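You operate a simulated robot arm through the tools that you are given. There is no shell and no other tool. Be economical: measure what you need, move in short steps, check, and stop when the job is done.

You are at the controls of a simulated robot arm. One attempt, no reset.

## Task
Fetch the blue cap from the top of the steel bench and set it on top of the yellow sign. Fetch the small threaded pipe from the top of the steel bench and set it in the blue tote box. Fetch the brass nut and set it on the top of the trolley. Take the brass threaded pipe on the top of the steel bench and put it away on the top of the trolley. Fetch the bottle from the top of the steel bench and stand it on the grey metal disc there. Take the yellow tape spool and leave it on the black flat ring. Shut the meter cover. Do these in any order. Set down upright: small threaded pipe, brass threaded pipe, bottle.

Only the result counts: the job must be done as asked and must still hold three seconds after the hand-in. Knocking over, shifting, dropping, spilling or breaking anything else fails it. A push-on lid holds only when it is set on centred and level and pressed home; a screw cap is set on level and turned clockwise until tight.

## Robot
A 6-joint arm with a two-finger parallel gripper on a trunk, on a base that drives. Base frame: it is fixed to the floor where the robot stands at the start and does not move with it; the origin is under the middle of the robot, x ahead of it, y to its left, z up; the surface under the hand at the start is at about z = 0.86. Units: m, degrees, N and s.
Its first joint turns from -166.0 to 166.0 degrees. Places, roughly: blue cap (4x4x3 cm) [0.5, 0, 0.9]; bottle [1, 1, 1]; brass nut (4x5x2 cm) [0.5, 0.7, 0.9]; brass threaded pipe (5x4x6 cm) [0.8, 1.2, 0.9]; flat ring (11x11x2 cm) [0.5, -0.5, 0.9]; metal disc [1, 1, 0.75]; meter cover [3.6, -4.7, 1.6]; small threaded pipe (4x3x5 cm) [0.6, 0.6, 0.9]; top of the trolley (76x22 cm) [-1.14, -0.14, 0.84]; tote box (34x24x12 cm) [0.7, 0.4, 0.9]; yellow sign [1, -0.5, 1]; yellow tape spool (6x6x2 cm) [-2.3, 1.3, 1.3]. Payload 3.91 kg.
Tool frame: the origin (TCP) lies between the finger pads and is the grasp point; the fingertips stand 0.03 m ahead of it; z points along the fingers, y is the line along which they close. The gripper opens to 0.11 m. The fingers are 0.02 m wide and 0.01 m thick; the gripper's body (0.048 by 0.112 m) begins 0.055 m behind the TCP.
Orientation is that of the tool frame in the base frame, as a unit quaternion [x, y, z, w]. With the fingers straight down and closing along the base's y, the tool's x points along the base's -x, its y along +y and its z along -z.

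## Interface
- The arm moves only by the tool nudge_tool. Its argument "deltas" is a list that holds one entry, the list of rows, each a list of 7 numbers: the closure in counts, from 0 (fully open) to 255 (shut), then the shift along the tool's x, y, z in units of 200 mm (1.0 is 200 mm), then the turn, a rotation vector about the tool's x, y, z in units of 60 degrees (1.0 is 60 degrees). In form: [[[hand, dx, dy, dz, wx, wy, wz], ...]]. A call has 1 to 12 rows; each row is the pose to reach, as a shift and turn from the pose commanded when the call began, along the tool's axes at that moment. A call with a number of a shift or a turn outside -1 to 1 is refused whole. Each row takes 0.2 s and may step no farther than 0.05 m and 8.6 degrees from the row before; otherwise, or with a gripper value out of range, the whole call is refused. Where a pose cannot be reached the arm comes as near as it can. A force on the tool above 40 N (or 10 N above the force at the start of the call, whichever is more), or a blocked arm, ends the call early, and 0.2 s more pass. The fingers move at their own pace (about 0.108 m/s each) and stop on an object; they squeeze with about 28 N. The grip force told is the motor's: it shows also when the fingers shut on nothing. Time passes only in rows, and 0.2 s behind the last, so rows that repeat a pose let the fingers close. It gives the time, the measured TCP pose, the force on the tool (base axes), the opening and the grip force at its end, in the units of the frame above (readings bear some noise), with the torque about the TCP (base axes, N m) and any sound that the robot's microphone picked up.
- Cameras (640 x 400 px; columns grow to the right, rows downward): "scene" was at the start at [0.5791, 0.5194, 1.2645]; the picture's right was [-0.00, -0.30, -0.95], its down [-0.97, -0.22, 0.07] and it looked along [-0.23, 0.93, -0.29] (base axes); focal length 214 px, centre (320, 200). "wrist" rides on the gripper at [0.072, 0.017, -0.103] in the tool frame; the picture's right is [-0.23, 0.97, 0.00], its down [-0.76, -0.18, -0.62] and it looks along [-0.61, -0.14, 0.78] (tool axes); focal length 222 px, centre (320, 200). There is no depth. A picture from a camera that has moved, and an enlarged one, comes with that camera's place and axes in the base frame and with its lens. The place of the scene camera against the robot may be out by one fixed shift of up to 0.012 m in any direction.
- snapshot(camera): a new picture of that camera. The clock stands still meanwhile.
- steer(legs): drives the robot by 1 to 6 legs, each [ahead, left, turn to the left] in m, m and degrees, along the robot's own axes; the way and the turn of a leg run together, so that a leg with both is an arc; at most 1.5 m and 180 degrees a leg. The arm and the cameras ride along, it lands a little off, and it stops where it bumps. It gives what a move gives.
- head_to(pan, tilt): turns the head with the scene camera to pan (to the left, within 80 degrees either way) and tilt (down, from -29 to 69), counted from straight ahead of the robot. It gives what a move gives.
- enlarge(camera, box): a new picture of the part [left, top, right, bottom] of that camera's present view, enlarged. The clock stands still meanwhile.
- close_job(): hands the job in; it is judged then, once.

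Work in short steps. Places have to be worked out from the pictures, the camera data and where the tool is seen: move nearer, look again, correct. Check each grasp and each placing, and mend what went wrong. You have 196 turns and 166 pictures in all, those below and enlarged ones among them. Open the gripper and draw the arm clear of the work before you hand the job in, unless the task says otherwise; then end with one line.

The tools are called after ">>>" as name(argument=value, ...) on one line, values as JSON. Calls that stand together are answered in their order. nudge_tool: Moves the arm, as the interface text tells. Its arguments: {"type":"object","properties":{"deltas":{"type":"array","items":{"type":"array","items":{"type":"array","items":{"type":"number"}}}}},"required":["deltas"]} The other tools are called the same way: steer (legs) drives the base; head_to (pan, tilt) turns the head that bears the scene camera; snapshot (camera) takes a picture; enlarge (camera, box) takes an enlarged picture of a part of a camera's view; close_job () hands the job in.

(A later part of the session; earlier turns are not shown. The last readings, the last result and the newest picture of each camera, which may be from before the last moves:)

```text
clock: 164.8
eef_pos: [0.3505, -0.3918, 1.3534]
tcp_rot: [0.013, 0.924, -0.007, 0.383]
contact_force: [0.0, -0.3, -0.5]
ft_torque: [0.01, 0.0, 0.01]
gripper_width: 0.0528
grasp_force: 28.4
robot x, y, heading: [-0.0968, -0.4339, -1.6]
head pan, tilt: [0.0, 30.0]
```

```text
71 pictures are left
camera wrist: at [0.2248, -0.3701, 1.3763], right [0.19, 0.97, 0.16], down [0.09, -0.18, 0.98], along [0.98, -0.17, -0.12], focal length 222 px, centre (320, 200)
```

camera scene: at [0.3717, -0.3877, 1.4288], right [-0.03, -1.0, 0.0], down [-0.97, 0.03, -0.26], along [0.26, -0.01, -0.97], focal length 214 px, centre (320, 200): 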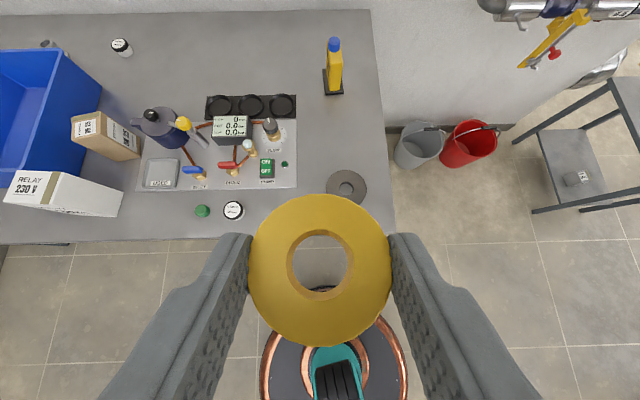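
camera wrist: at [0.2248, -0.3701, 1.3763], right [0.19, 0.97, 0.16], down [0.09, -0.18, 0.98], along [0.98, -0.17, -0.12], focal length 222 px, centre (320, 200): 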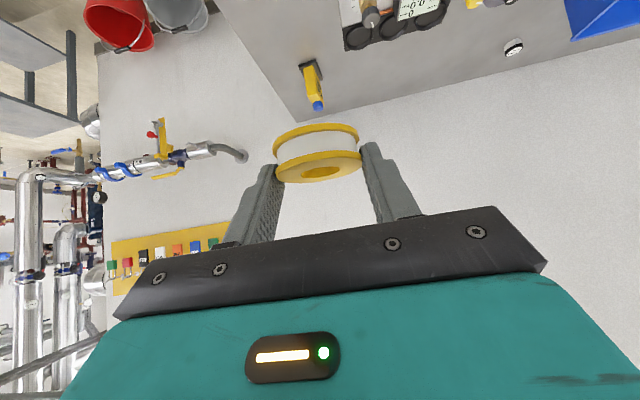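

Ring centre ≈(0.547,−0.469). I move over it and lower to z≈1.09.

>>> nudge_tool(deltas=[[[255, -0.07, -0.072, 0.198, 0, 0, 0], [255, -0.141, -0.144, 0.395, 0, 0, 0], [255, -0.211, -0.216, 0.593, 0, 0, 0], [255, -0.282, -0.288, 0.79, 0, 0, 0], [255, -0.352, -0.36, 0.988, 0, 0, 0]]])

>>> nudge_tool(deltas=[[[255, 0.15, 0, 0.15, 0, 0, 0], [255, 0.3, 0, 0.3, 0, 0, 0], [255, 0.45, 0, 0.45, 0, 0, 0], [255, 0.6, 0, 0.6, 0, 0, 0]]])

>>> snapshot(camera="scene")

>>> snapshot(camera="wrist")

```text
clock: 166.0
eef_pos: [0.534, -0.4696, 1.2681]
tcp_rot: [0.013, 0.924, -0.008, 0.383]
contact_force: [-1.7, 0.3, 0.6]
ft_torque: [-0.03, -0.03, -0.02]
gripper_width: 0.0533
grasp_force: 28.2
robot x, y, heading: [-0.0922, -0.4364, -1.8]
head pan, tilt: [0.0, 30.0]
```

```text
clock: 167.0
eef_pos: [0.5347, -0.4696, 1.0963]
tcp_rot: [0.014, 0.924, -0.007, 0.383]
contact_force: [0.8, -0.5, 0.6]
ft_torque: [0.0, 0.01, -0.01]
gripper_width: 0.0532
grasp_force: 28.3
robot x, y, heading: [-0.0911, -0.4348, -1.6]
head pan, tilt: [0.0, 30.0]
```

```text
70 pictures are left
camera scene: at [0.5567, -0.4656, 1.1718], right [-0.03, -1.0, 0.0], down [-0.97, 0.03, -0.26], along [0.26, -0.01, -0.97], focal length 214 px, centre (320, 200)
```

scene: 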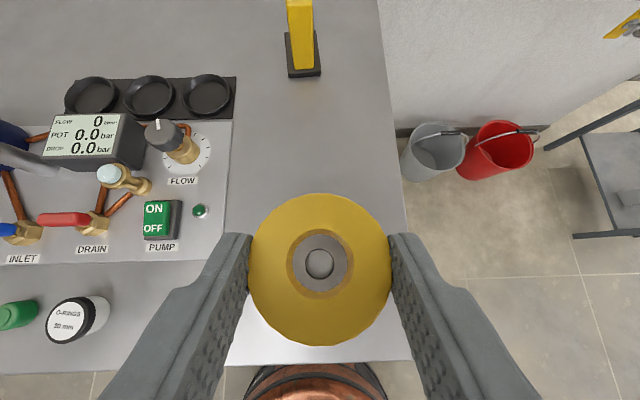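

```text
69 pictures are left
camera wrist: at [0.4098, -0.448, 1.1193], right [0.19, 0.97, 0.16], down [0.09, -0.18, 0.98], along [0.98, -0.17, -0.12], focal length 222 px, centre (320, 200)
```

wrist: 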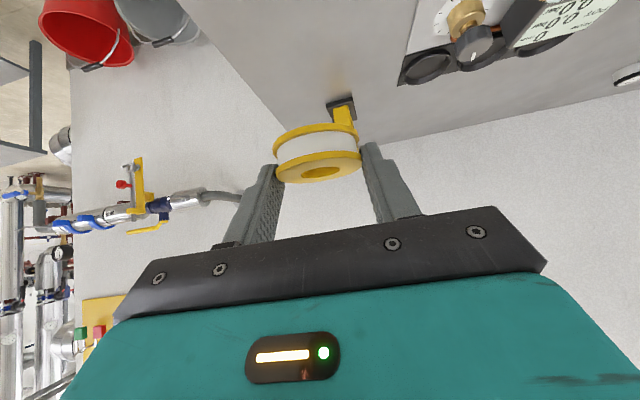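

Through the spool's hole the ring's hole shows concentric; shift needed is only ~3 mm. I lower to z≈0.93, then gently.

>>> nudge_tool(deltas=[[[255, 0.15, -0.01, 0.145, 0, 0, 0], [255, 0.3, -0.01, 0.29, 0, 0, 0], [255, 0.45, -0.01, 0.43, 0, 0, 0], [255, 0.594, -0.01, 0.573, 0, 0, 0]]])

>>> snapshot(camera="scene")

>>> nudge_tool(deltas=[[[255, 0.02, 0, 0.02, 0, 0, 0], [255, 0.035, 0, 0.035, 0, 0, 0]]])

>>> nudge_tool(deltas=[[[255, 0.014, 0, 0.014, 0, 0, 0]]])

```text
clock: 168.0
eef_pos: [0.5348, -0.4702, 0.9279]
tcp_rot: [0.013, 0.924, -0.008, 0.383]
contact_force: [-1.5, 0.0, -0.2]
ft_torque: [-0.02, 0.01, 0.02]
gripper_width: 0.053
grasp_force: 27.6
robot x, y, heading: [-0.0927, -0.4385, -1.6]
head pan, tilt: [0.0, 30.0]
```

```text
68 pictures are left
camera scene: at [0.5565, -0.4671, 1.0029], right [-0.03, -1.0, 0.0], down [-0.97, 0.03, -0.26], along [0.26, -0.01, -0.97], focal length 214 px, centre (320, 200)
```

scene: 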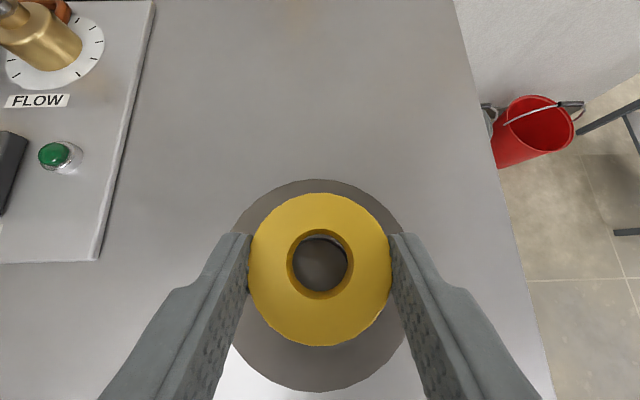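

```text
clock: 168.6
eef_pos: [0.5334, -0.4723, 0.919]
tcp_rot: [0.013, 0.924, -0.007, 0.382]
contact_force: [-0.3, -0.7, -1.0]
ft_torque: [-0.01, -0.02, 0.02]
gripper_width: 0.0534
grasp_force: 28.5
robot x, y, heading: [-0.0946, -0.4328, -1.8]
head pan, tilt: [0.0, 30.0]
```

```text
clock: 169.0
eef_pos: [0.5334, -0.4727, 0.9139]
tcp_rot: [0.013, 0.924, -0.006, 0.382]
contact_force: [-0.6, 0.6, -1.2]
ft_torque: [-0.01, 0.0, -0.02]
gripper_width: 0.0531
grasp_force: 27.7
robot x, y, heading: [-0.092, -0.4351, -1.8]
head pan, tilt: [0.0, 30.0]
```

Ring centre is ~6 mm nearer than the spool centre; I correct and continue lowering.

>>> nudge_tool(deltas=[[[255, 0.021, 0, -0.021, 0, 0, 0], [255, 0.031, 0, -0.011, 0, 0, 0]]])

>>> nudge_tool(deltas=[[[255, 0.01, 0, 0.01, 0, 0, 0]]])

>>> nudge_tool(deltas=[[[255, 0.01, 0, 0.01, 0, 0, 0]]])

>>> nudge_tool(deltas=[[[255, 0.01, 0, 0.01, 0, 0, 0]]])

```text
clock: 169.6
eef_pos: [0.5269, -0.4718, 0.9123]
tcp_rot: [0.013, 0.924, -0.008, 0.382]
contact_force: [-0.6, 0.7, -0.4]
ft_torque: [-0.01, 0.02, -0.02]
gripper_width: 0.053
grasp_force: 28.3
robot x, y, heading: [-0.0944, -0.4339, -1.8]
head pan, tilt: [0.0, 30.0]
```

```text
clock: 170.0
eef_pos: [0.528, -0.4724, 0.9092]
tcp_rot: [0.012, 0.924, -0.007, 0.382]
contact_force: [0.2, 0.0, 0.5]
ft_torque: [0.03, 0.01, -0.05]
gripper_width: 0.0532
grasp_force: 28.1
robot x, y, heading: [-0.0916, -0.4337, -2.1]
head pan, tilt: [0.0, 30.0]
```

```text
clock: 170.4
eef_pos: [0.5266, -0.4724, 0.9093]
tcp_rot: [0.013, 0.923, -0.008, 0.384]
contact_force: [4.3, 0.7, 20.0]
ft_torque: [0.12, -0.26, -0.08]
gripper_width: 0.0533
grasp_force: 27.7
robot x, y, heading: [-0.0929, -0.4345, -2.1]
head pan, tilt: [0.0, 30.0]
```

```text
clock: 170.8
eef_pos: [0.5273, -0.4736, 0.9054]
tcp_rot: [0.014, 0.923, -0.008, 0.383]
contact_force: [5.0, -1.1, 25.4]
ft_torque: [-0.01, -0.49, -0.2]
gripper_width: 0.0532
grasp_force: 27.7
robot x, y, heading: [-0.096, -0.434, -1.9]
head pan, tilt: [0.0, 30.0]
```

Contact. I relieve 2 mm, open, and rise.

>>> nudge_tool(deltas=[[[255, -0.008, 0, -0.008, 0, 0, 0], [120, -0.008, 0, -0.008, 0, 0, 0], [90, -0.008, 0, -0.008, 0, 0, 0], [70, -0.03, 0, -0.03, 0, 0, 0], [70, -0.15, 0, -0.15, 0, 0, 0], [70, -0.3, 0, -0.3, 0, 0, 0], [70, -0.45, 0, -0.45, 0, 0, 0], [70, -0.6, 0, -0.6, 0, 0, 0]]])

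>>> snapshot(camera="scene")

```text
clock: 172.6
eef_pos: [0.5269, -0.4709, 1.0739]
tcp_rot: [0.013, 0.924, -0.006, 0.381]
contact_force: [-0.6, 0.5, -0.2]
ft_torque: [0.0, 0.0, -0.01]
gripper_width: 0.0796
grasp_force: 0.0
robot x, y, heading: [-0.0915, -0.4351, -1.9]
head pan, tilt: [0.0, 30.0]
```

```text
67 pictures are left
camera scene: at [0.5505, -0.4678, 1.1498], right [-0.03, -1.0, 0.0], down [-0.97, 0.03, -0.26], along [0.26, -0.01, -0.97], focal length 214 px, centre (320, 200)
```

scene: 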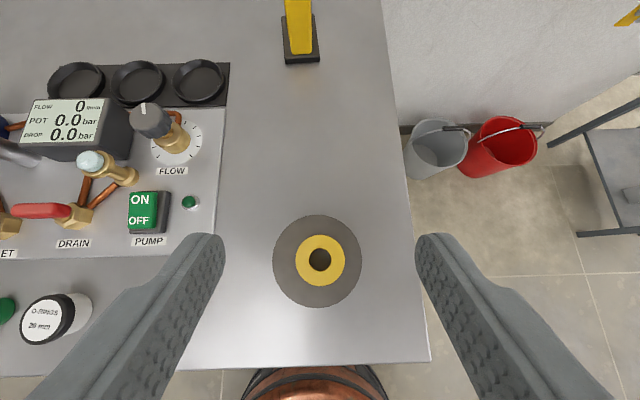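

Spool rests centred on the ring. Now the nut: restore the hand to tool-down, rise, and drive left 1.0 m.

>>> nudge_tool(deltas=[[[70, -0.05, 0, -0.05, 0, 0.125, 0], [70, -0.1, 0, -0.1, 0, 0.25, 0], [70, -0.15, 0, -0.15, 0, 0.375, 0], [70, -0.2, 0, -0.2, 0, 0.5, 0], [70, -0.25, 0, -0.25, 0, 0.625, 0], [70, -0.28, 0, -0.28, 0, 0.755, 0]]])

>>> steer(legs=[[0, 1.05, 1.9]])

>>> snapshot(camera="wrist")

>>> snapshot(camera="scene")

```text
clock: 174.0
eef_pos: [0.5274, -0.4726, 1.1514]
tcp_rot: [0.015, 1.0, -0.001, -0.003]
contact_force: [-0.5, 0.0, 0.4]
ft_torque: [0.01, -0.02, -0.01]
gripper_width: 0.0796
grasp_force: 0.0
robot x, y, heading: [-0.0961, -0.4356, -2.0]
head pan, tilt: [0.0, 30.0]
```

```text
clock: 179.5
eef_pos: [0.536, 0.616, 1.1515]
tcp_rot: [-0.009, 1.0, -0.001, -0.002]
contact_force: [-0.1, 0.3, 0.2]
ft_torque: [0.05, -0.01, -0.01]
gripper_width: 0.0797
grasp_force: 0.0
robot x, y, heading: [-0.0851, 0.6219, 1.1]
head pan, tilt: [0.0, 30.0]
```

```text
66 pictures are left
camera wrist: at [0.4621, 0.6322, 1.2563], right [0.21, 0.98, 0.0], down [0.77, -0.16, 0.62], along [0.6, -0.13, -0.79], focal length 222 px, centre (320, 200)
```

wrist: 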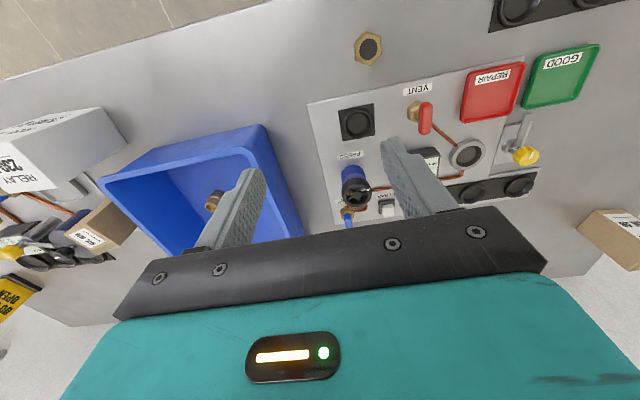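

```text
65 pictures are left
camera scene: at [0.6036, 0.6211, 1.1945], right [0.02, -1.0, 0.0], down [-0.86, -0.01, 0.51], along [-0.51, -0.01, -0.86], focal length 214 px, centre (320, 200)
```

scene: 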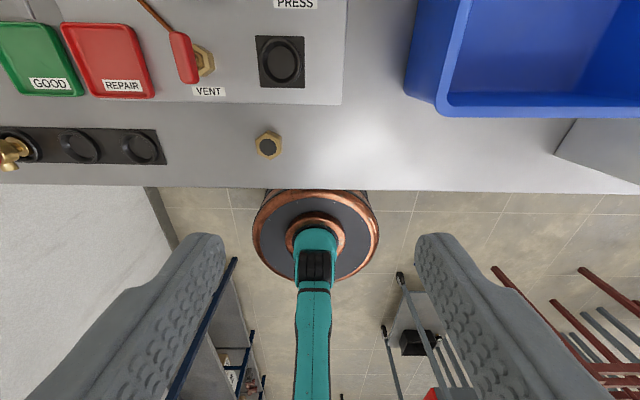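

Nut ≈(0.498,0.692). I move above it at z≈1.0 for a close look at its flats.

>>> nudge_tool(deltas=[[[70, 0.05, 0.095, 0.19, 0, 0, 0], [70, 0.1, 0.19, 0.38, 0, 0, 0], [70, 0.15, 0.285, 0.57, 0, 0, 0], [70, 0.19, 0.38, 0.75, 0, 0, 0]]])

>>> enlarge(camera="wrist", box=[240, 60, 400, 160])

>>> enlarge(camera="scene", box=[240, 100, 400, 200])

```text
clock: 180.5
eef_pos: [0.4953, 0.6915, 1.0008]
tcp_rot: [-0.01, 1.0, -0.002, -0.003]
contact_force: [0.1, 1.1, -0.1]
ft_torque: [-0.03, 0.01, 0.02]
gripper_width: 0.0798
grasp_force: 0.0
robot x, y, heading: [-0.0881, 0.6239, 1.1]
head pan, tilt: [0.0, 30.0]
```

```text
4.00 times, centred on (320, 110) of wrist
camera zoom: at [0.4224, 0.7076, 1.1047], right [0.21, 0.98, 0.0], down [0.77, -0.16, 0.62], along [0.61, -0.13, -0.78], focal length 888 px, centre (320, 560)
```

zoom: 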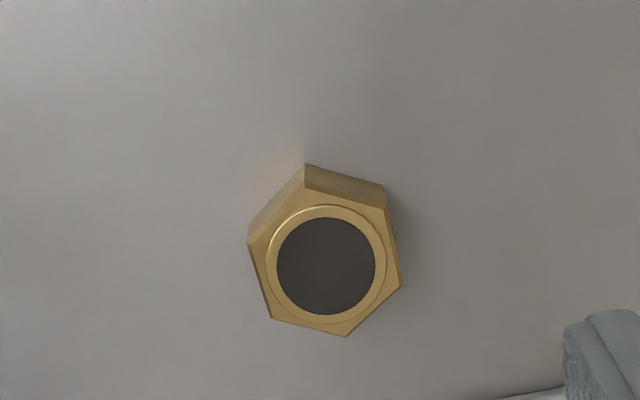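

```text
4.00 times, centred on (320, 150) of scene
camera zoom: at [0.5639, 0.6964, 1.0431], right [0.02, -1.0, 0.0], down [-0.86, -0.01, 0.5], along [-0.5, -0.01, -0.86], focal length 858 px, centre (320, 400)
```

zoom: 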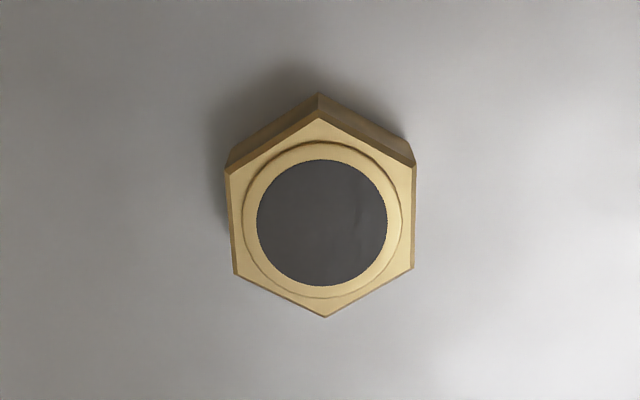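

Flats face ±y, centre ≈(0.503,0.692). I tuck the head, descend to z≈0.893 and close.

>>> head_to(pan=0, tilt=60)

>>> nudge_tool(deltas=[[[70, -0.03, 0, 0.2, 0, 0, 0], [70, -0.03, 0, 0.4, 0, 0, 0], [70, -0.03, 0, 0.535, 0, 0, 0], [150, -0.03, 0, 0.535, 0, 0, 0], [255, -0.03, 0, 0.535, 0, 0, 0], [255, -0.03, 0, 0.535, 0, 0, 0]]])

>>> nudge_tool(deltas=[[[255, 0, 0, -0.2, 0, 0, 0], [255, 0, 0, -0.4, 0, 0, 0], [255, 0, 0, -0.6, 0, 0, 0], [255, 0, 0, -0.8, 0, 0, 0], [255, 0, 0, -1.0, 0, 0, 0]]])

>>> snapshot(camera="wrist")

```text
clock: 181.4
eef_pos: [0.4956, 0.69, 1.0005]
tcp_rot: [-0.01, 1.0, -0.002, -0.002]
contact_force: [0.2, -0.1, -0.2]
ft_torque: [0.03, 0.02, 0.0]
gripper_width: 0.0799
grasp_force: 0.1
robot x, y, heading: [-0.0858, 0.6231, 1.1]
head pan, tilt: [0.0, 60.0]
```

```text
clock: 182.8
eef_pos: [0.4993, 0.6909, 0.8957]
tcp_rot: [-0.01, 1.0, -0.003, -0.002]
contact_force: [0.3, -0.1, 0.7]
ft_torque: [0.06, -0.03, 0.01]
gripper_width: 0.0354
grasp_force: 28.0
robot x, y, heading: [-0.0869, 0.6245, 1.2]
head pan, tilt: [0.0, 60.0]
```

```text
clock: 184.0
eef_pos: [0.5017, 0.6922, 1.0942]
tcp_rot: [-0.009, 1.0, -0.002, -0.004]
contact_force: [-0.2, 0.1, -0.4]
ft_torque: [-0.02, 0.02, 0.04]
gripper_width: 0.0354
grasp_force: 28.3
robot x, y, heading: [-0.0875, 0.6208, 1.1]
head pan, tilt: [0.0, 60.0]
```

```text
62 pictures are left
camera wrist: at [0.4288, 0.7084, 1.1982], right [0.21, 0.98, 0.0], down [0.77, -0.16, 0.62], along [0.6, -0.13, -0.79], focal length 222 px, centre (320, 200)
```

wrist: 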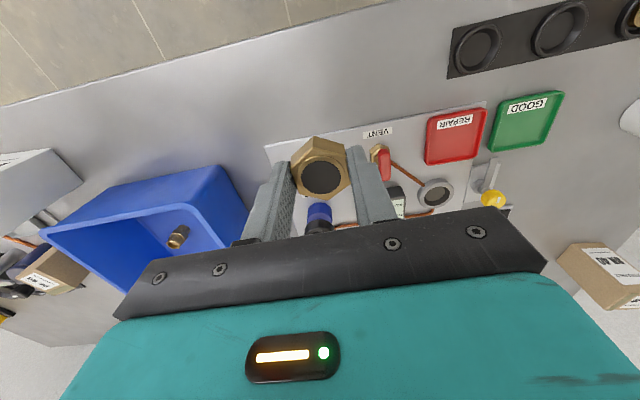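

Nut held. I turn right 91° and slide right to the trolley.

>>> steer(legs=[[0, 0, -91], [0, -1.2, 0]])

>>> head_to(pan=0, tilt=-20)

>>> snapshot(camera="scene")

```text
clock: 193.9
eef_pos: [-1.2205, 0.0566, 1.0929]
tcp_rot: [0.717, 0.697, 0.0, -0.003]
contact_force: [0.0, 0.1, -0.3]
ft_torque: [0.0, -0.02, -0.01]
gripper_width: 0.0356
grasp_force: 28.3
robot x, y, heading: [-1.2657, 0.646, -91.6]
head pan, tilt: [0.0, 60.0]
```

```text
clock: 195.4
eef_pos: [-1.2209, 0.0562, 1.0922]
tcp_rot: [0.716, 0.698, 0.001, -0.005]
contact_force: [0.3, -0.4, -0.5]
ft_torque: [-0.01, 0.01, 0.03]
gripper_width: 0.0353
grasp_force: 28.0
robot x, y, heading: [-1.2667, 0.6471, -91.6]
head pan, tilt: [0.0, -20.0]
```

```text
61 pictures are left
camera scene: at [-1.2168, -0.0789, 1.1501], right [-1.0, 0.03, 0.0], down [0.02, 0.94, -0.34], along [-0.01, -0.34, -0.94], focal length 214 px, centre (320, 200)
```

scene: 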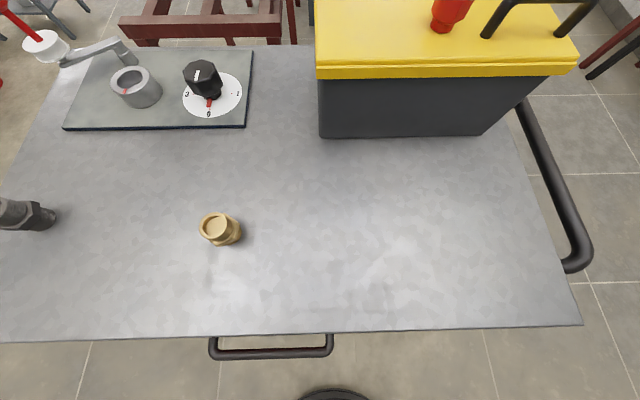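

I move over (−1.25,−0.13) and lower.

>>> head_to(pan=0, tilt=50)

>>> nudge_tool(deltas=[[[255, -0.23, -0.03, 0, 0, 0, 0], [255, -0.46, -0.06, 0, 0, 0, 0], [255, -0.69, -0.09, 0.05, 0, 0, 0], [255, -0.92, -0.12, 0.1, 0, 0, 0], [255, -0.93, -0.12, 0.3, 0, 0, 0], [255, -0.93, -0.12, 0.5, 0, 0, 0], [255, -0.93, -0.12, 0.7, 0, 0, 0], [255, -0.93, -0.12, 0.9, 0, 0, 0], [255, -0.93, -0.12, 0.97, 0, 0, 0]]])

>>> nudge_tool(deltas=[[[255, 0, 0, 0.02, 0, 0, 0], [255, 0, 0, 0.03, 0, 0, 0]]])

>>> nudge_tool(deltas=[[[255, 0, 0, 0.015, 0, 0, 0]]])

```text
clock: 196.8
eef_pos: [-1.2212, 0.0558, 1.0939]
tcp_rot: [0.716, 0.698, 0.001, -0.003]
contact_force: [-0.2, -0.2, -0.7]
ft_torque: [-0.01, 0.01, 0.01]
gripper_width: 0.0354
grasp_force: 28.0
robot x, y, heading: [-1.2618, 0.6482, -91.6]
head pan, tilt: [0.0, 50.0]
```

```text
clock: 198.8
eef_pos: [-1.2508, -0.1276, 0.8977]
tcp_rot: [0.717, 0.697, 0.001, -0.003]
contact_force: [-0.4, 0.6, -0.5]
ft_torque: [-0.01, 0.01, -0.01]
gripper_width: 0.0353
grasp_force: 27.8
robot x, y, heading: [-1.2625, 0.6438, -91.5]
head pan, tilt: [0.0, 50.0]
```

```text
clock: 199.4
eef_pos: [-1.2518, -0.1279, 0.892]
tcp_rot: [0.716, 0.698, 0.0, -0.003]
contact_force: [0.0, -0.2, -0.3]
ft_torque: [0.03, -0.01, 0.0]
gripper_width: 0.0353
grasp_force: 28.7
robot x, y, heading: [-1.2651, 0.6459, -91.4]
head pan, tilt: [0.0, 50.0]
```

```text
clock: 199.8
eef_pos: [-1.251, -0.1279, 0.8893]
tcp_rot: [0.716, 0.698, 0.001, -0.003]
contact_force: [0.0, 0.4, -1.4]
ft_torque: [0.01, 0.02, -0.03]
gripper_width: 0.0354
grasp_force: 27.8
robot x, y, heading: [-1.2621, 0.6448, -91.6]
head pan, tilt: [0.0, 50.0]
```

>>> nudge_tool(deltas=[[[255, 0, 0, 0.013, 0, 0, 0]]])

>>> nudge_tool(deltas=[[[255, 0, 0, 0.013, 0, 0, 0]]])

```text
clock: 200.2
eef_pos: [-1.25, -0.1285, 0.8874]
tcp_rot: [0.716, 0.698, 0.001, -0.003]
contact_force: [0.4, 0.0, -0.5]
ft_torque: [-0.03, 0.01, -0.06]
gripper_width: 0.0355
grasp_force: 27.7
robot x, y, heading: [-1.2623, 0.6476, -91.5]
head pan, tilt: [0.0, 50.0]
```

```text
clock: 200.7
eef_pos: [-1.2507, -0.1283, 0.8857]
tcp_rot: [0.716, 0.698, 0.0, -0.002]
contact_force: [-1.4, -5.1, 23.5]
ft_torque: [-0.16, 0.08, -0.01]
gripper_width: 0.0354
grasp_force: 28.1
robot x, y, heading: [-1.2604, 0.6464, -91.6]
head pan, tilt: [0.0, 50.0]
```

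Contact. I relieve, open and rise.

>>> nudge_tool(deltas=[[[255, 0, 0, -0.008, 0, 0, 0], [150, 0, 0, -0.008, 0, 0, 0], [100, 0, 0, -0.008, 0, 0, 0], [80, 0, 0, -0.05, 0, 0, 0], [80, 0, 0, -0.2, 0, 0, 0], [80, 0, 0, -0.4, 0, 0, 0], [80, 0, 0, -0.6, 0, 0, 0], [80, 0, 0, -0.8, 0, 0, 0], [80, 0, 0, -1.0, 0, 0, 0]]])

>>> snapshot(camera="wrist")

```text
clock: 202.7
eef_pos: [-1.2493, -0.129, 1.0837]
tcp_rot: [0.716, 0.698, 0.002, -0.004]
contact_force: [0.5, -0.3, -0.5]
ft_torque: [0.0, 0.02, 0.03]
gripper_width: 0.0757
grasp_force: 0.0
robot x, y, heading: [-1.2665, 0.645, -91.9]
head pan, tilt: [0.0, 50.0]
```

```text
60 pictures are left
camera wrist: at [-1.2309, -0.057, 1.1886], right [0.97, -0.25, 0.0], down [-0.2, -0.76, 0.62], along [-0.16, -0.6, -0.79], focal length 222 px, centre (320, 200)
```

wrist: 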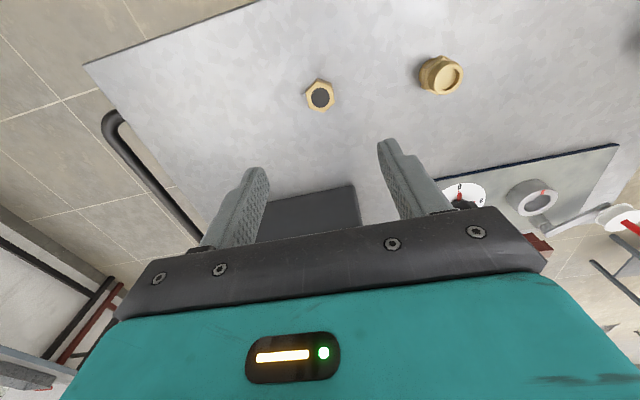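

Both brass parts are on the trolley. Now the meter at (3.6,−4.7,1.6): I retract, drive back near the bench, and scout the way.

>>> nudge_tool(deltas=[[[80, 0.2, 0, -0.1, 0, 0, 0], [80, 0.4, 0, -0.2, 0, 0, 0], [80, 0.6, 0, -0.3, 0, 0, 0], [80, 0.8, 0, -0.4, 0, 0, 0], [80, 1.0, 0, -0.5, 0, 0, 0]]])

>>> steer(legs=[[0, 0, 91.7], [1.15, 0, 0], [0, -0.8, 0]])

>>> head_to(pan=-70, tilt=0)

>>> snapshot(camera="scene")

>>> head_to(pan=-60, tilt=40)

>>> snapshot(camera="scene")

```text
clock: 203.8
eef_pos: [-1.2433, 0.0701, 1.1825]
tcp_rot: [0.716, 0.698, 0.001, -0.004]
contact_force: [-0.8, -1.1, -0.9]
ft_torque: [0.1, 0.02, 0.03]
gripper_width: 0.0757
grasp_force: 0.1
robot x, y, heading: [-1.2654, 0.6458, -91.7]
head pan, tilt: [0.0, 50.0]
```

```text
clock: 217.5
eef_pos: [0.4726, -0.0955, 1.1843]
tcp_rot: [-0.008, 1.0, -0.002, -0.002]
contact_force: [-0.5, 0.7, -0.7]
ft_torque: [-0.02, -0.02, -0.02]
gripper_width: 0.0755
grasp_force: 0.1
robot x, y, heading: [-0.1043, -0.1411, 0.6]
head pan, tilt: [0.0, 50.0]
```

```text
clock: 218.9
eef_pos: [0.4721, -0.0961, 1.1832]
tcp_rot: [-0.008, 1.0, -0.002, -0.003]
contact_force: [-0.1, -0.3, 0.0]
ft_torque: [0.02, -0.02, -0.02]
gripper_width: 0.0758
grasp_force: 0.1
robot x, y, heading: [-0.1035, -0.1382, 0.8]
head pan, tilt: [-70.0, 0.0]
```

```text
59 pictures are left
camera scene: at [0.5908, -0.1741, 1.2863], right [0.01, -0.34, 0.94], down [-1.0, -0.01, 0.01], along [0.01, -0.94, -0.34], focal length 214 px, centre (320, 200)
```

scene: 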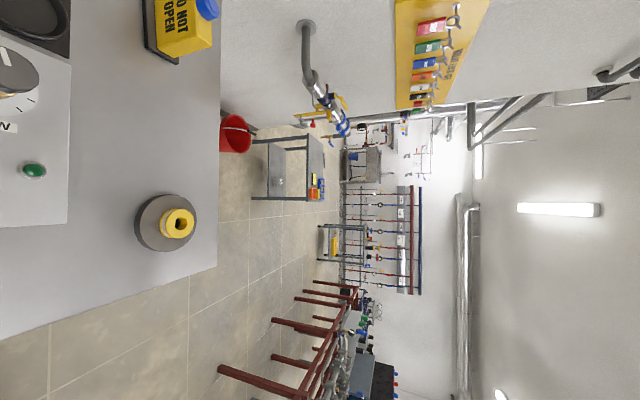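

```text
clock: 220.0
eef_pos: [0.4724, -0.0966, 1.1832]
tcp_rot: [-0.008, 1.0, -0.002, -0.003]
contact_force: [0.0, -0.1, -0.6]
ft_torque: [0.0, 0.04, -0.01]
gripper_width: 0.0756
grasp_force: 0.0
robot x, y, heading: [-0.1031, -0.1368, 0.8]
head pan, tilt: [-60.0, 40.0]
```

```text
58 pictures are left
camera scene: at [0.527, -0.1642, 1.275], right [0.01, -0.5, 0.87], down [-0.77, 0.55, 0.32], along [-0.63, -0.68, -0.38], focal length 214 px, centre (320, 200)
```

scene: 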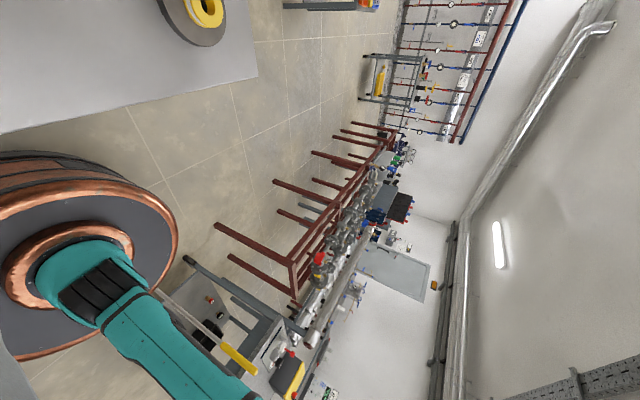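

Red cantilever arms to the right-rear limit the corridor. I swing the hand to the right to look down and triangulate their tips.

>>> nudge_tool(deltas=[[[80, 0.1, -0.2, 0, 0, 0, 0], [80, 0.2, -0.4, 0, 0, 0, 0], [80, 0.3, -0.6, 0, 0, 0, 0], [80, 0.4, -0.8, 0, 0, 0, 0], [80, 0.5, -1.0, 0, 0, 0, 0]]])

>>> nudge_tool(deltas=[[[80, 0.1, -0.2, 0, 0, 0, 0], [80, 0.2, -0.4, 0, 0, 0, 0], [80, 0.3, -0.6, 0, 0, 0, 0], [80, 0.4, -0.8, 0, 0, 0, 0], [80, 0.5, -1.0, 0, 0, 0, 0]]])

>>> head_to(pan=-50, tilt=20)

>>> snapshot(camera="scene")

```text
clock: 221.2
eef_pos: [0.3738, -0.2973, 1.1806]
tcp_rot: [-0.007, 1.0, -0.002, -0.004]
contact_force: [-0.6, -0.9, 0.4]
ft_torque: [0.0, 0.0, 0.02]
gripper_width: 0.0755
grasp_force: 0.0
robot x, y, heading: [-0.1025, -0.1386, 0.8]
head pan, tilt: [-60.0, 40.0]
```

```text
clock: 222.4
eef_pos: [0.278, -0.4971, 1.1843]
tcp_rot: [-0.008, 1.0, -0.002, -0.002]
contact_force: [-0.3, 1.0, 0.0]
ft_torque: [-0.03, -0.02, 0.0]
gripper_width: 0.0754
grasp_force: 0.2
robot x, y, heading: [-0.0995, -0.1376, 1.0]
head pan, tilt: [-60.0, 40.0]
```

```text
clock: 223.2
eef_pos: [0.279, -0.4963, 1.1841]
tcp_rot: [-0.008, 1.0, -0.002, -0.003]
contact_force: [0.3, -0.4, -0.5]
ft_torque: [0.0, -0.01, 0.02]
gripper_width: 0.0754
grasp_force: 0.1
robot x, y, heading: [-0.1029, -0.1404, 1.0]
head pan, tilt: [-50.0, 20.0]
```

```text
57 pictures are left
camera scene: at [0.3652, -0.5629, 1.258], right [0.01, -0.64, 0.77], down [-0.94, 0.25, 0.23], along [-0.34, -0.73, -0.6], focal length 214 px, centre (320, 200)
```

scene: 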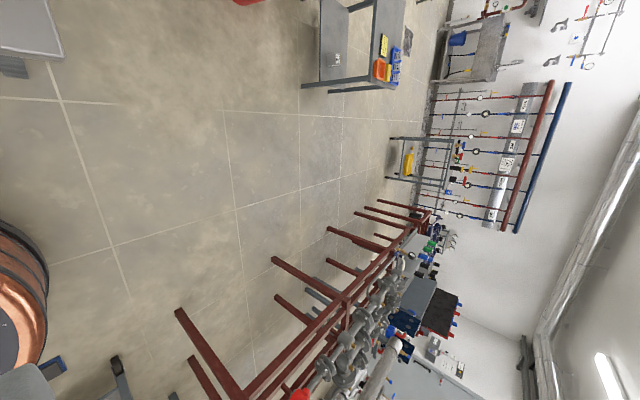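

Triangulation: the red feet are on the floor at x≈−0.7, so the corridor x −0.7…0.6 is free. I move right 0.7 m and turn to face −y, then look.

>>> steer(legs=[[0.08, -0.75, 0], [0, 0, -91]])

>>> nudge_tool(deltas=[[[80, 0, 0.24, 0, 0, 0, 0], [80, 0, 0.48, 0, 0, 0, 0], [80, 0, 0.72, 0, 0, 0, 0], [80, 0, 0.96, 0, 0, 0, 0]]])

>>> nudge_tool(deltas=[[[80, 0, 0.24, 0, 0, -0.14, 0], [80, 0, 0.48, 0, 0, -0.28, 0], [80, 0, 0.72, 0, 0, -0.42, 0], [80, 0, 0.8, 0, 0, -0.56, 0], [80, 0, 0.8, 0, 0, -0.7, 0], [80, 0, 0.8, 0, 0, -0.84, 0]]])

>>> head_to(pan=0, tilt=-20)

>>> snapshot(camera="scene")

```text
clock: 231.1
eef_pos: [-0.3765, -1.264, 1.1843]
tcp_rot: [0.706, 0.708, 0.001, -0.004]
contact_force: [-0.4, -0.6, -0.8]
ft_torque: [0.02, 0.01, 0.02]
gripper_width: 0.0755
grasp_force: 0.1
robot x, y, heading: [-0.0156, -0.8867, -90.0]
head pan, tilt: [-50.0, 20.0]
```

```text
clock: 232.1
eef_pos: [-0.1835, -1.2612, 1.1826]
tcp_rot: [0.707, 0.707, 0.001, -0.004]
contact_force: [-0.3, -0.6, -0.1]
ft_torque: [0.04, -0.02, -0.02]
gripper_width: 0.0753
grasp_force: 0.0
robot x, y, heading: [-0.0159, -0.8853, -89.8]
head pan, tilt: [-50.0, 20.0]
```

```text
clock: 233.5
eef_pos: [-0.0239, -1.2631, 1.1822]
tcp_rot: [0.64, 0.641, -0.3, 0.299]
contact_force: [0.1, -0.1, -0.6]
ft_torque: [0.02, 0.02, 0.01]
gripper_width: 0.0756
grasp_force: 0.0
robot x, y, heading: [-0.014, -0.8856, -90.1]
head pan, tilt: [-50.0, 20.0]
```

```text
clock: 234.7
eef_pos: [-0.0251, -1.262, 1.1831]
tcp_rot: [0.64, 0.642, -0.3, 0.297]
contact_force: [-0.1, 0.7, 0.4]
ft_torque: [-0.02, 0.01, -0.02]
gripper_width: 0.0756
grasp_force: 0.0
robot x, y, heading: [-0.0094, -0.8878, -90.0]
head pan, tilt: [0.0, -20.0]
```

```text
56 pictures are left
camera scene: at [-0.0169, -1.3063, 1.3282], right [-1.0, 0.0, 0.0], down [0.0, 0.34, -0.94], along [0.0, -0.94, -0.34], focal length 214 px, centre (320, 200)
```

scene: 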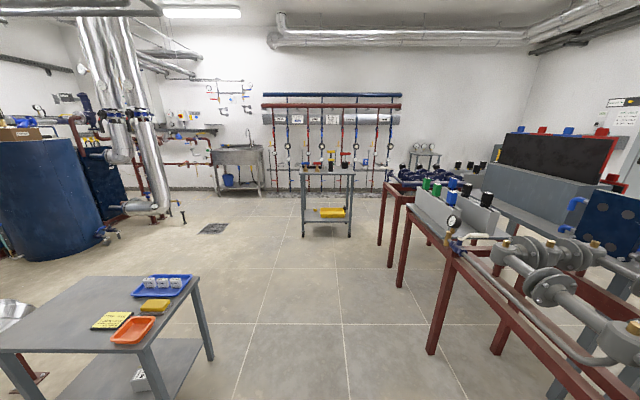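

A clear forward view. The meter should appear around pixel (70,100); I enlarge there.

>>> enlarge(camera="scene", box=[0, 60, 240, 260])

>>> enlarge(camera="scene", box=[30, 70, 110, 150])

```text
2.00 times, centred on (120, 160) of scene
camera zoom: at [-0.0169, -1.3063, 1.3282], right [-1.0, 0.0, 0.0], down [0.0, 0.34, -0.94], along [0.0, -0.94, -0.34], focal length 429 px, centre (720, 280)
```

zoom: 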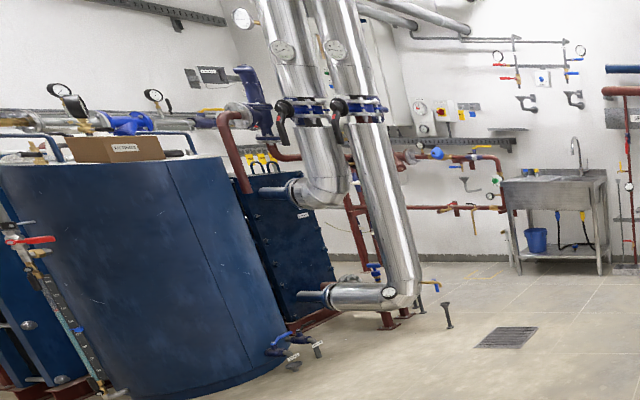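

```text
5.00 times, centred on (70, 110) of scene
camera zoom: at [-0.0169, -1.3063, 1.3282], right [-1.0, 0.0, 0.0], down [0.0, 0.34, -0.94], along [0.0, -0.94, -0.34], focal length 1072 px, centre (1570, 650)
```

zoom: 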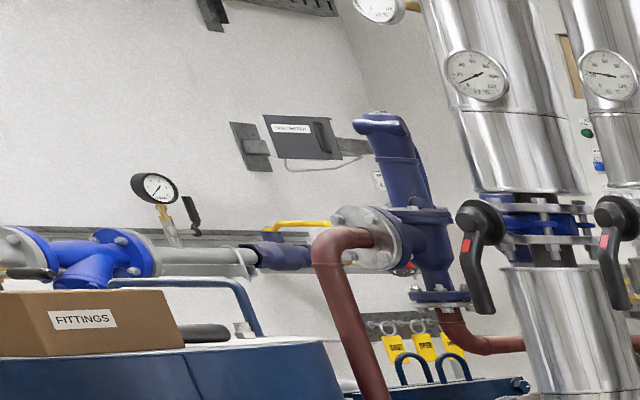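

The meter box is visible at ≈(3.6,−4.67,1.66), behind the tank and pipes. I drive on toward (1.0,−3.7) and look again.

>>> steer(legs=[[1.5, 0, 0], [1.3, 1.0, 0]])

>>> head_to(pan=40, tilt=-25)

>>> snapshot(camera="scene")

```text
refused: leg 2 is longer than a leg can be; nothing moved
```

```text
clock: 235.8
eef_pos: [-0.0254, -1.2627, 1.1827]
tcp_rot: [0.64, 0.642, -0.299, 0.298]
contact_force: [-0.1, 0.5, -0.5]
ft_torque: [0.0, 0.02, 0.01]
gripper_width: 0.0753
grasp_force: 0.0
robot x, y, heading: [-0.0169, -0.8855, -89.8]
head pan, tilt: [40.0, -25.0]
```

```text
53 pictures are left
camera scene: at [0.0288, -1.2938, 1.3469], right [-0.77, -0.49, -0.41], down [0.27, 0.33, -0.9], along [0.58, -0.8, -0.12], focal length 214 px, centre (320, 200)
```

scene: 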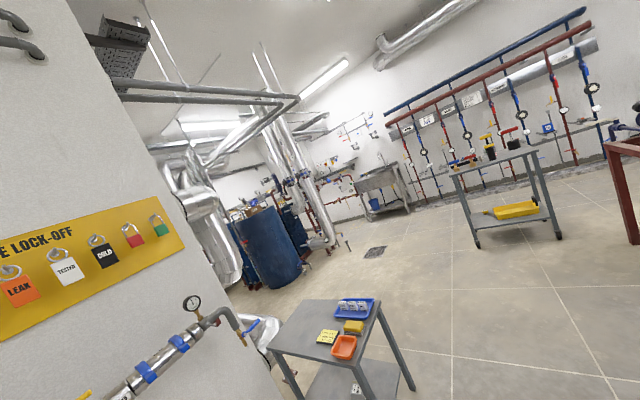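

Leg too long; I split it.

>>> steer(legs=[[1.5, 0, 0], [0.7, 0.5, 0], [0.6, 0.5, 0]])

>>> head_to(pan=50, tilt=-25)

>>> snapshot(camera="scene")

```text
clock: 251.2
eef_pos: [1.0165, -4.0517, 1.1827]
tcp_rot: [0.634, 0.647, -0.298, 0.301]
contact_force: [0.2, -0.4, 0.5]
ft_torque: [0.0, 0.01, 0.01]
gripper_width: 0.0757
grasp_force: 0.1
robot x, y, heading: [1.0224, -3.6791, -88.6]
head pan, tilt: [40.0, -25.0]
```

```text
clock: 251.9
eef_pos: [1.0181, -4.0524, 1.1821]
tcp_rot: [0.634, 0.647, -0.298, 0.302]
contact_force: [-0.2, -0.7, 0.5]
ft_torque: [-0.02, 0.0, 0.01]
gripper_width: 0.0756
grasp_force: 0.0
robot x, y, heading: [1.0206, -3.6741, -88.8]
head pan, tilt: [50.0, -25.0]
```

```text
52 pictures are left
camera scene: at [1.0801, -4.0755, 1.3526], right [-0.63, -0.6, -0.49], down [0.31, 0.38, -0.87], along [0.71, -0.7, -0.05], focal length 214 px, centre (320, 200)
```

scene: 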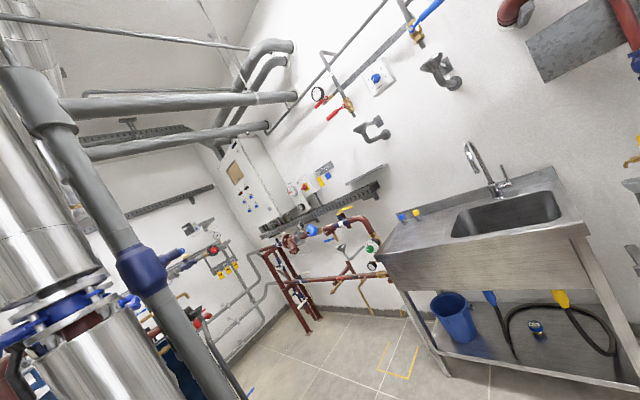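

>>> enlarge(camera="scene", box=[140, 190, 300, 330])

>>> head_to(pan=70, tilt=0)

>>> snapshot(camera="scene")

```text
2.86 times, centred on (220, 260) of scene
camera zoom: at [1.0801, -4.0755, 1.3526], right [-0.63, -0.6, -0.49], down [0.31, 0.38, -0.87], along [0.71, -0.7, -0.05], focal length 613 px, centre (606, 29)
```

zoom: 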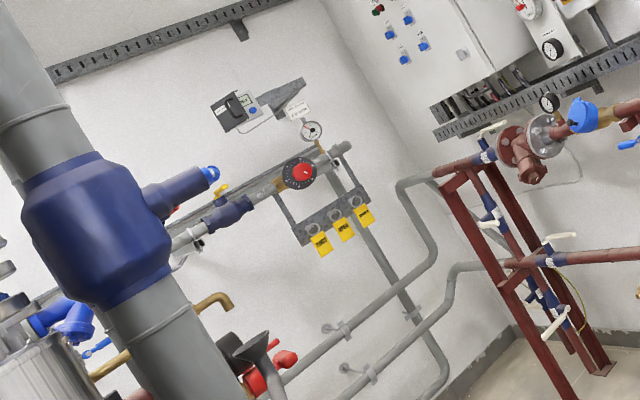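

```text
clock: 252.8
eef_pos: [1.0172, -4.052, 1.1832]
tcp_rot: [0.634, 0.647, -0.298, 0.301]
contact_force: [-0.8, -0.4, 0.1]
ft_torque: [-0.02, -0.01, 0.01]
gripper_width: 0.0755
grasp_force: 0.0
robot x, y, heading: [1.0236, -3.6764, -88.7]
head pan, tilt: [70.0, 0.0]
```

```text
50 pictures are left
camera scene: at [1.1095, -4.0407, 1.3347], right [-0.33, -0.73, -0.6], down [-0.01, 0.64, -0.77], along [0.94, -0.24, -0.22], focal length 214 px, centre (320, 200)
```

scene: 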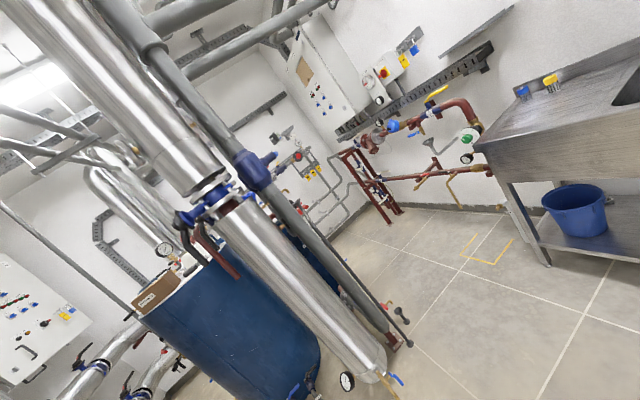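

The meter is on the x≈3.75 wall; its dark cover is swung open. Free floor lies around (2.2–3.0,−4.9). I turn to heading 0 and drive via (1.7,−4.6).

>>> steer(legs=[[0, 0, 88.7], [0.68, -0.92, 0]])

>>> head_to(pan=0, tilt=-29)

>>> snapshot(camera="scene")

```text
clock: 262.4
eef_pos: [2.0734, -4.5884, 1.1838]
tcp_rot: [-0.006, 0.906, 0.001, 0.423]
contact_force: [0.3, -0.8, -0.5]
ft_torque: [0.0, 0.02, -0.02]
gripper_width: 0.0754
grasp_force: 0.1
robot x, y, heading: [1.696, -4.5879, 1.0]
head pan, tilt: [70.0, 0.0]
```

```text
clock: 263.8
eef_pos: [2.0746, -4.5887, 1.1843]
tcp_rot: [-0.006, 0.906, 0.0, 0.424]
contact_force: [-0.9, 0.7, 0.4]
ft_torque: [-0.02, 0.02, 0.01]
gripper_width: 0.0754
grasp_force: 0.0
robot x, y, heading: [1.6998, -4.5841, 0.7]
head pan, tilt: [0.0, -28.6]
```

```text
49 pictures are left
camera scene: at [2.1292, -4.5838, 1.3424], right [0.01, -1.0, 0.0], down [-0.2, -0.01, -0.98], along [0.98, 0.01, -0.2], focal length 214 px, centre (320, 200)
```

scene: 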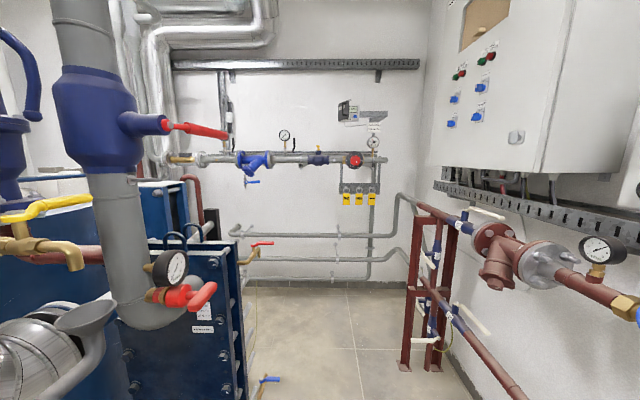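

Great view: aisle y −4.25…−5.05. I enlarge the meter.

>>> enlarge(camera="scene", box=[315, 85, 405, 155])

```text
5.71 times, centred on (360, 120) of scene
camera zoom: at [2.1292, -4.5838, 1.3424], right [0.01, -1.0, 0.0], down [-0.2, -0.01, -0.98], along [0.98, 0.01, -0.2], focal length 1226 px, centre (91, 657)
```

zoom: 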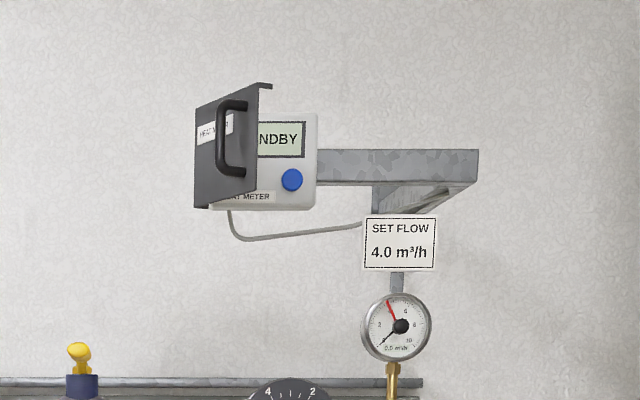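

The cover is hinged on its left (+y) side and ~60° open; I need to push its free edge toward +x. I drive ahead in steps along the aisle.

>>> steer(legs=[[0.65, -0.11, -0.7]])

>>> snapshot(camera="scene")

```text
clock: 267.5
eef_pos: [2.7284, -4.6977, 1.1828]
tcp_rot: [-0.004, 0.906, 0.0, 0.423]
contact_force: [0.4, 0.2, 0.8]
ft_torque: [0.01, 0.02, -0.03]
gripper_width: 0.0757
grasp_force: 0.1
robot x, y, heading: [2.3536, -4.6889, 0.4]
head pan, tilt: [0.0, -28.6]
```

```text
47 pictures are left
camera scene: at [2.7838, -4.6923, 1.3424], right [0.01, -1.0, 0.0], down [-0.2, 0.0, -0.98], along [0.98, 0.01, -0.2], focal length 214 px, centre (320, 200)
```

scene: 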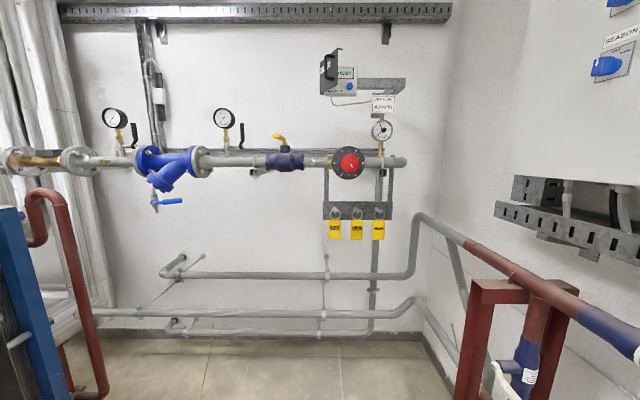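

>>> enlarge(camera="scene", box=[305, 40, 415, 110])

```text
5.71 times, centred on (360, 75) of scene
camera zoom: at [2.7838, -4.6923, 1.3424], right [0.01, -1.0, 0.0], down [-0.2, 0.0, -0.98], along [0.98, 0.01, -0.2], focal length 1226 px, centre (91, 914)
```

zoom: 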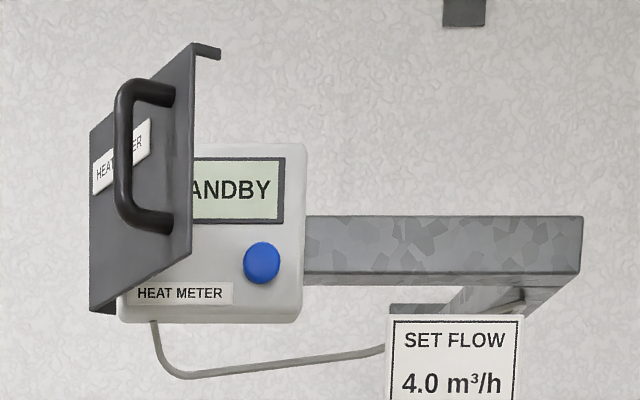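

Triangulated: hinge ≈(3.72,−4.685), free edge ≈(3.60,−4.75), handle bar ≈(3.60,−4.695), z 1.585–1.71, opened ~64°. I drive 0.6 m closer.

>>> steer(legs=[[0.6, 0, -0.4]])

>>> nudge_tool(deltas=[[[255, 0, 0, 0, 0, -0.14, 0], [255, 0, 0, 0, 0, -0.28, 0], [255, 0, 0, 0, 0, -0.42, 0], [255, 0, 0, 0, 0, -0.56, 0], [255, 0, 0, 0, 0, -0.7, 0], [255, 0, 0, 0, 0, -0.84, 0]]])

>>> head_to(pan=0, tilt=20)

>>> snapshot(camera="scene")

>>> snapshot(camera="wrist")

```text
clock: 270.8
eef_pos: [3.3252, -4.6947, 1.1834]
tcp_rot: [-0.003, 0.906, -0.001, 0.424]
contact_force: [0.0, 0.5, 0.0]
ft_torque: [-0.01, -0.01, -0.05]
gripper_width: 0.0755
grasp_force: 0.0
robot x, y, heading: [2.9506, -4.6861, 0.5]
head pan, tilt: [0.0, -28.6]
```

```text
clock: 272.2
eef_pos: [3.3269, -4.6893, 1.1813]
tcp_rot: [-0.022, 0.671, -0.004, 0.741]
contact_force: [-0.4, -1.0, 1.2]
ft_torque: [0.17, 0.08, 0.08]
gripper_width: 0.0003
grasp_force: 28.2
out of reach, approached as far as the arm can: row 6
robot x, y, heading: [2.9523, -4.6828, 0.4]
head pan, tilt: [0.0, -28.6]
```

```text
clock: 273.4
eef_pos: [3.3253, -4.6899, 1.1818]
tcp_rot: [-0.025, 0.671, -0.005, 0.741]
contact_force: [-1.1, -0.5, -0.9]
ft_torque: [0.02, -0.01, 0.01]
gripper_width: 0.0
grasp_force: 27.8
robot x, y, heading: [2.9497, -4.6854, 0.3]
head pan, tilt: [0.0, 20.0]
```

```text
45 pictures are left
camera scene: at [3.2884, -4.6822, 1.2591], right [0.02, -1.0, 0.04], down [-0.25, -0.05, -0.97], along [0.97, 0.01, -0.25], focal length 214 px, centre (320, 200)
```

scene: 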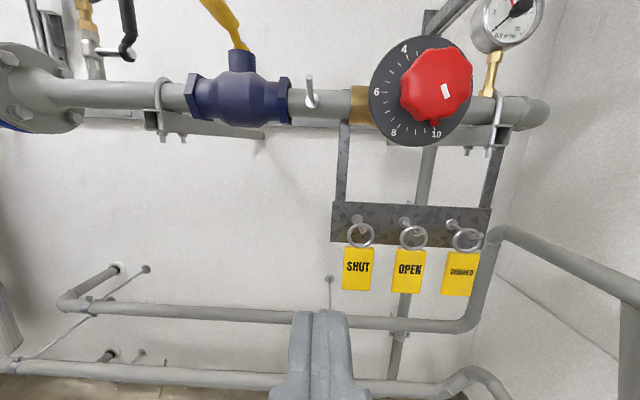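

```text
44 pictures are left
camera wrist: at [3.2293, -4.6768, 1.0997], right [-0.05, 0.98, 0.18], down [-0.69, -0.16, 0.7], along [0.72, -0.09, 0.69], focal length 222 px, centre (320, 200)
```

wrist: 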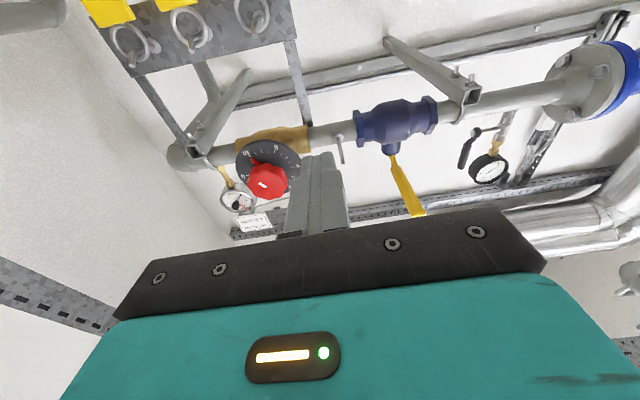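

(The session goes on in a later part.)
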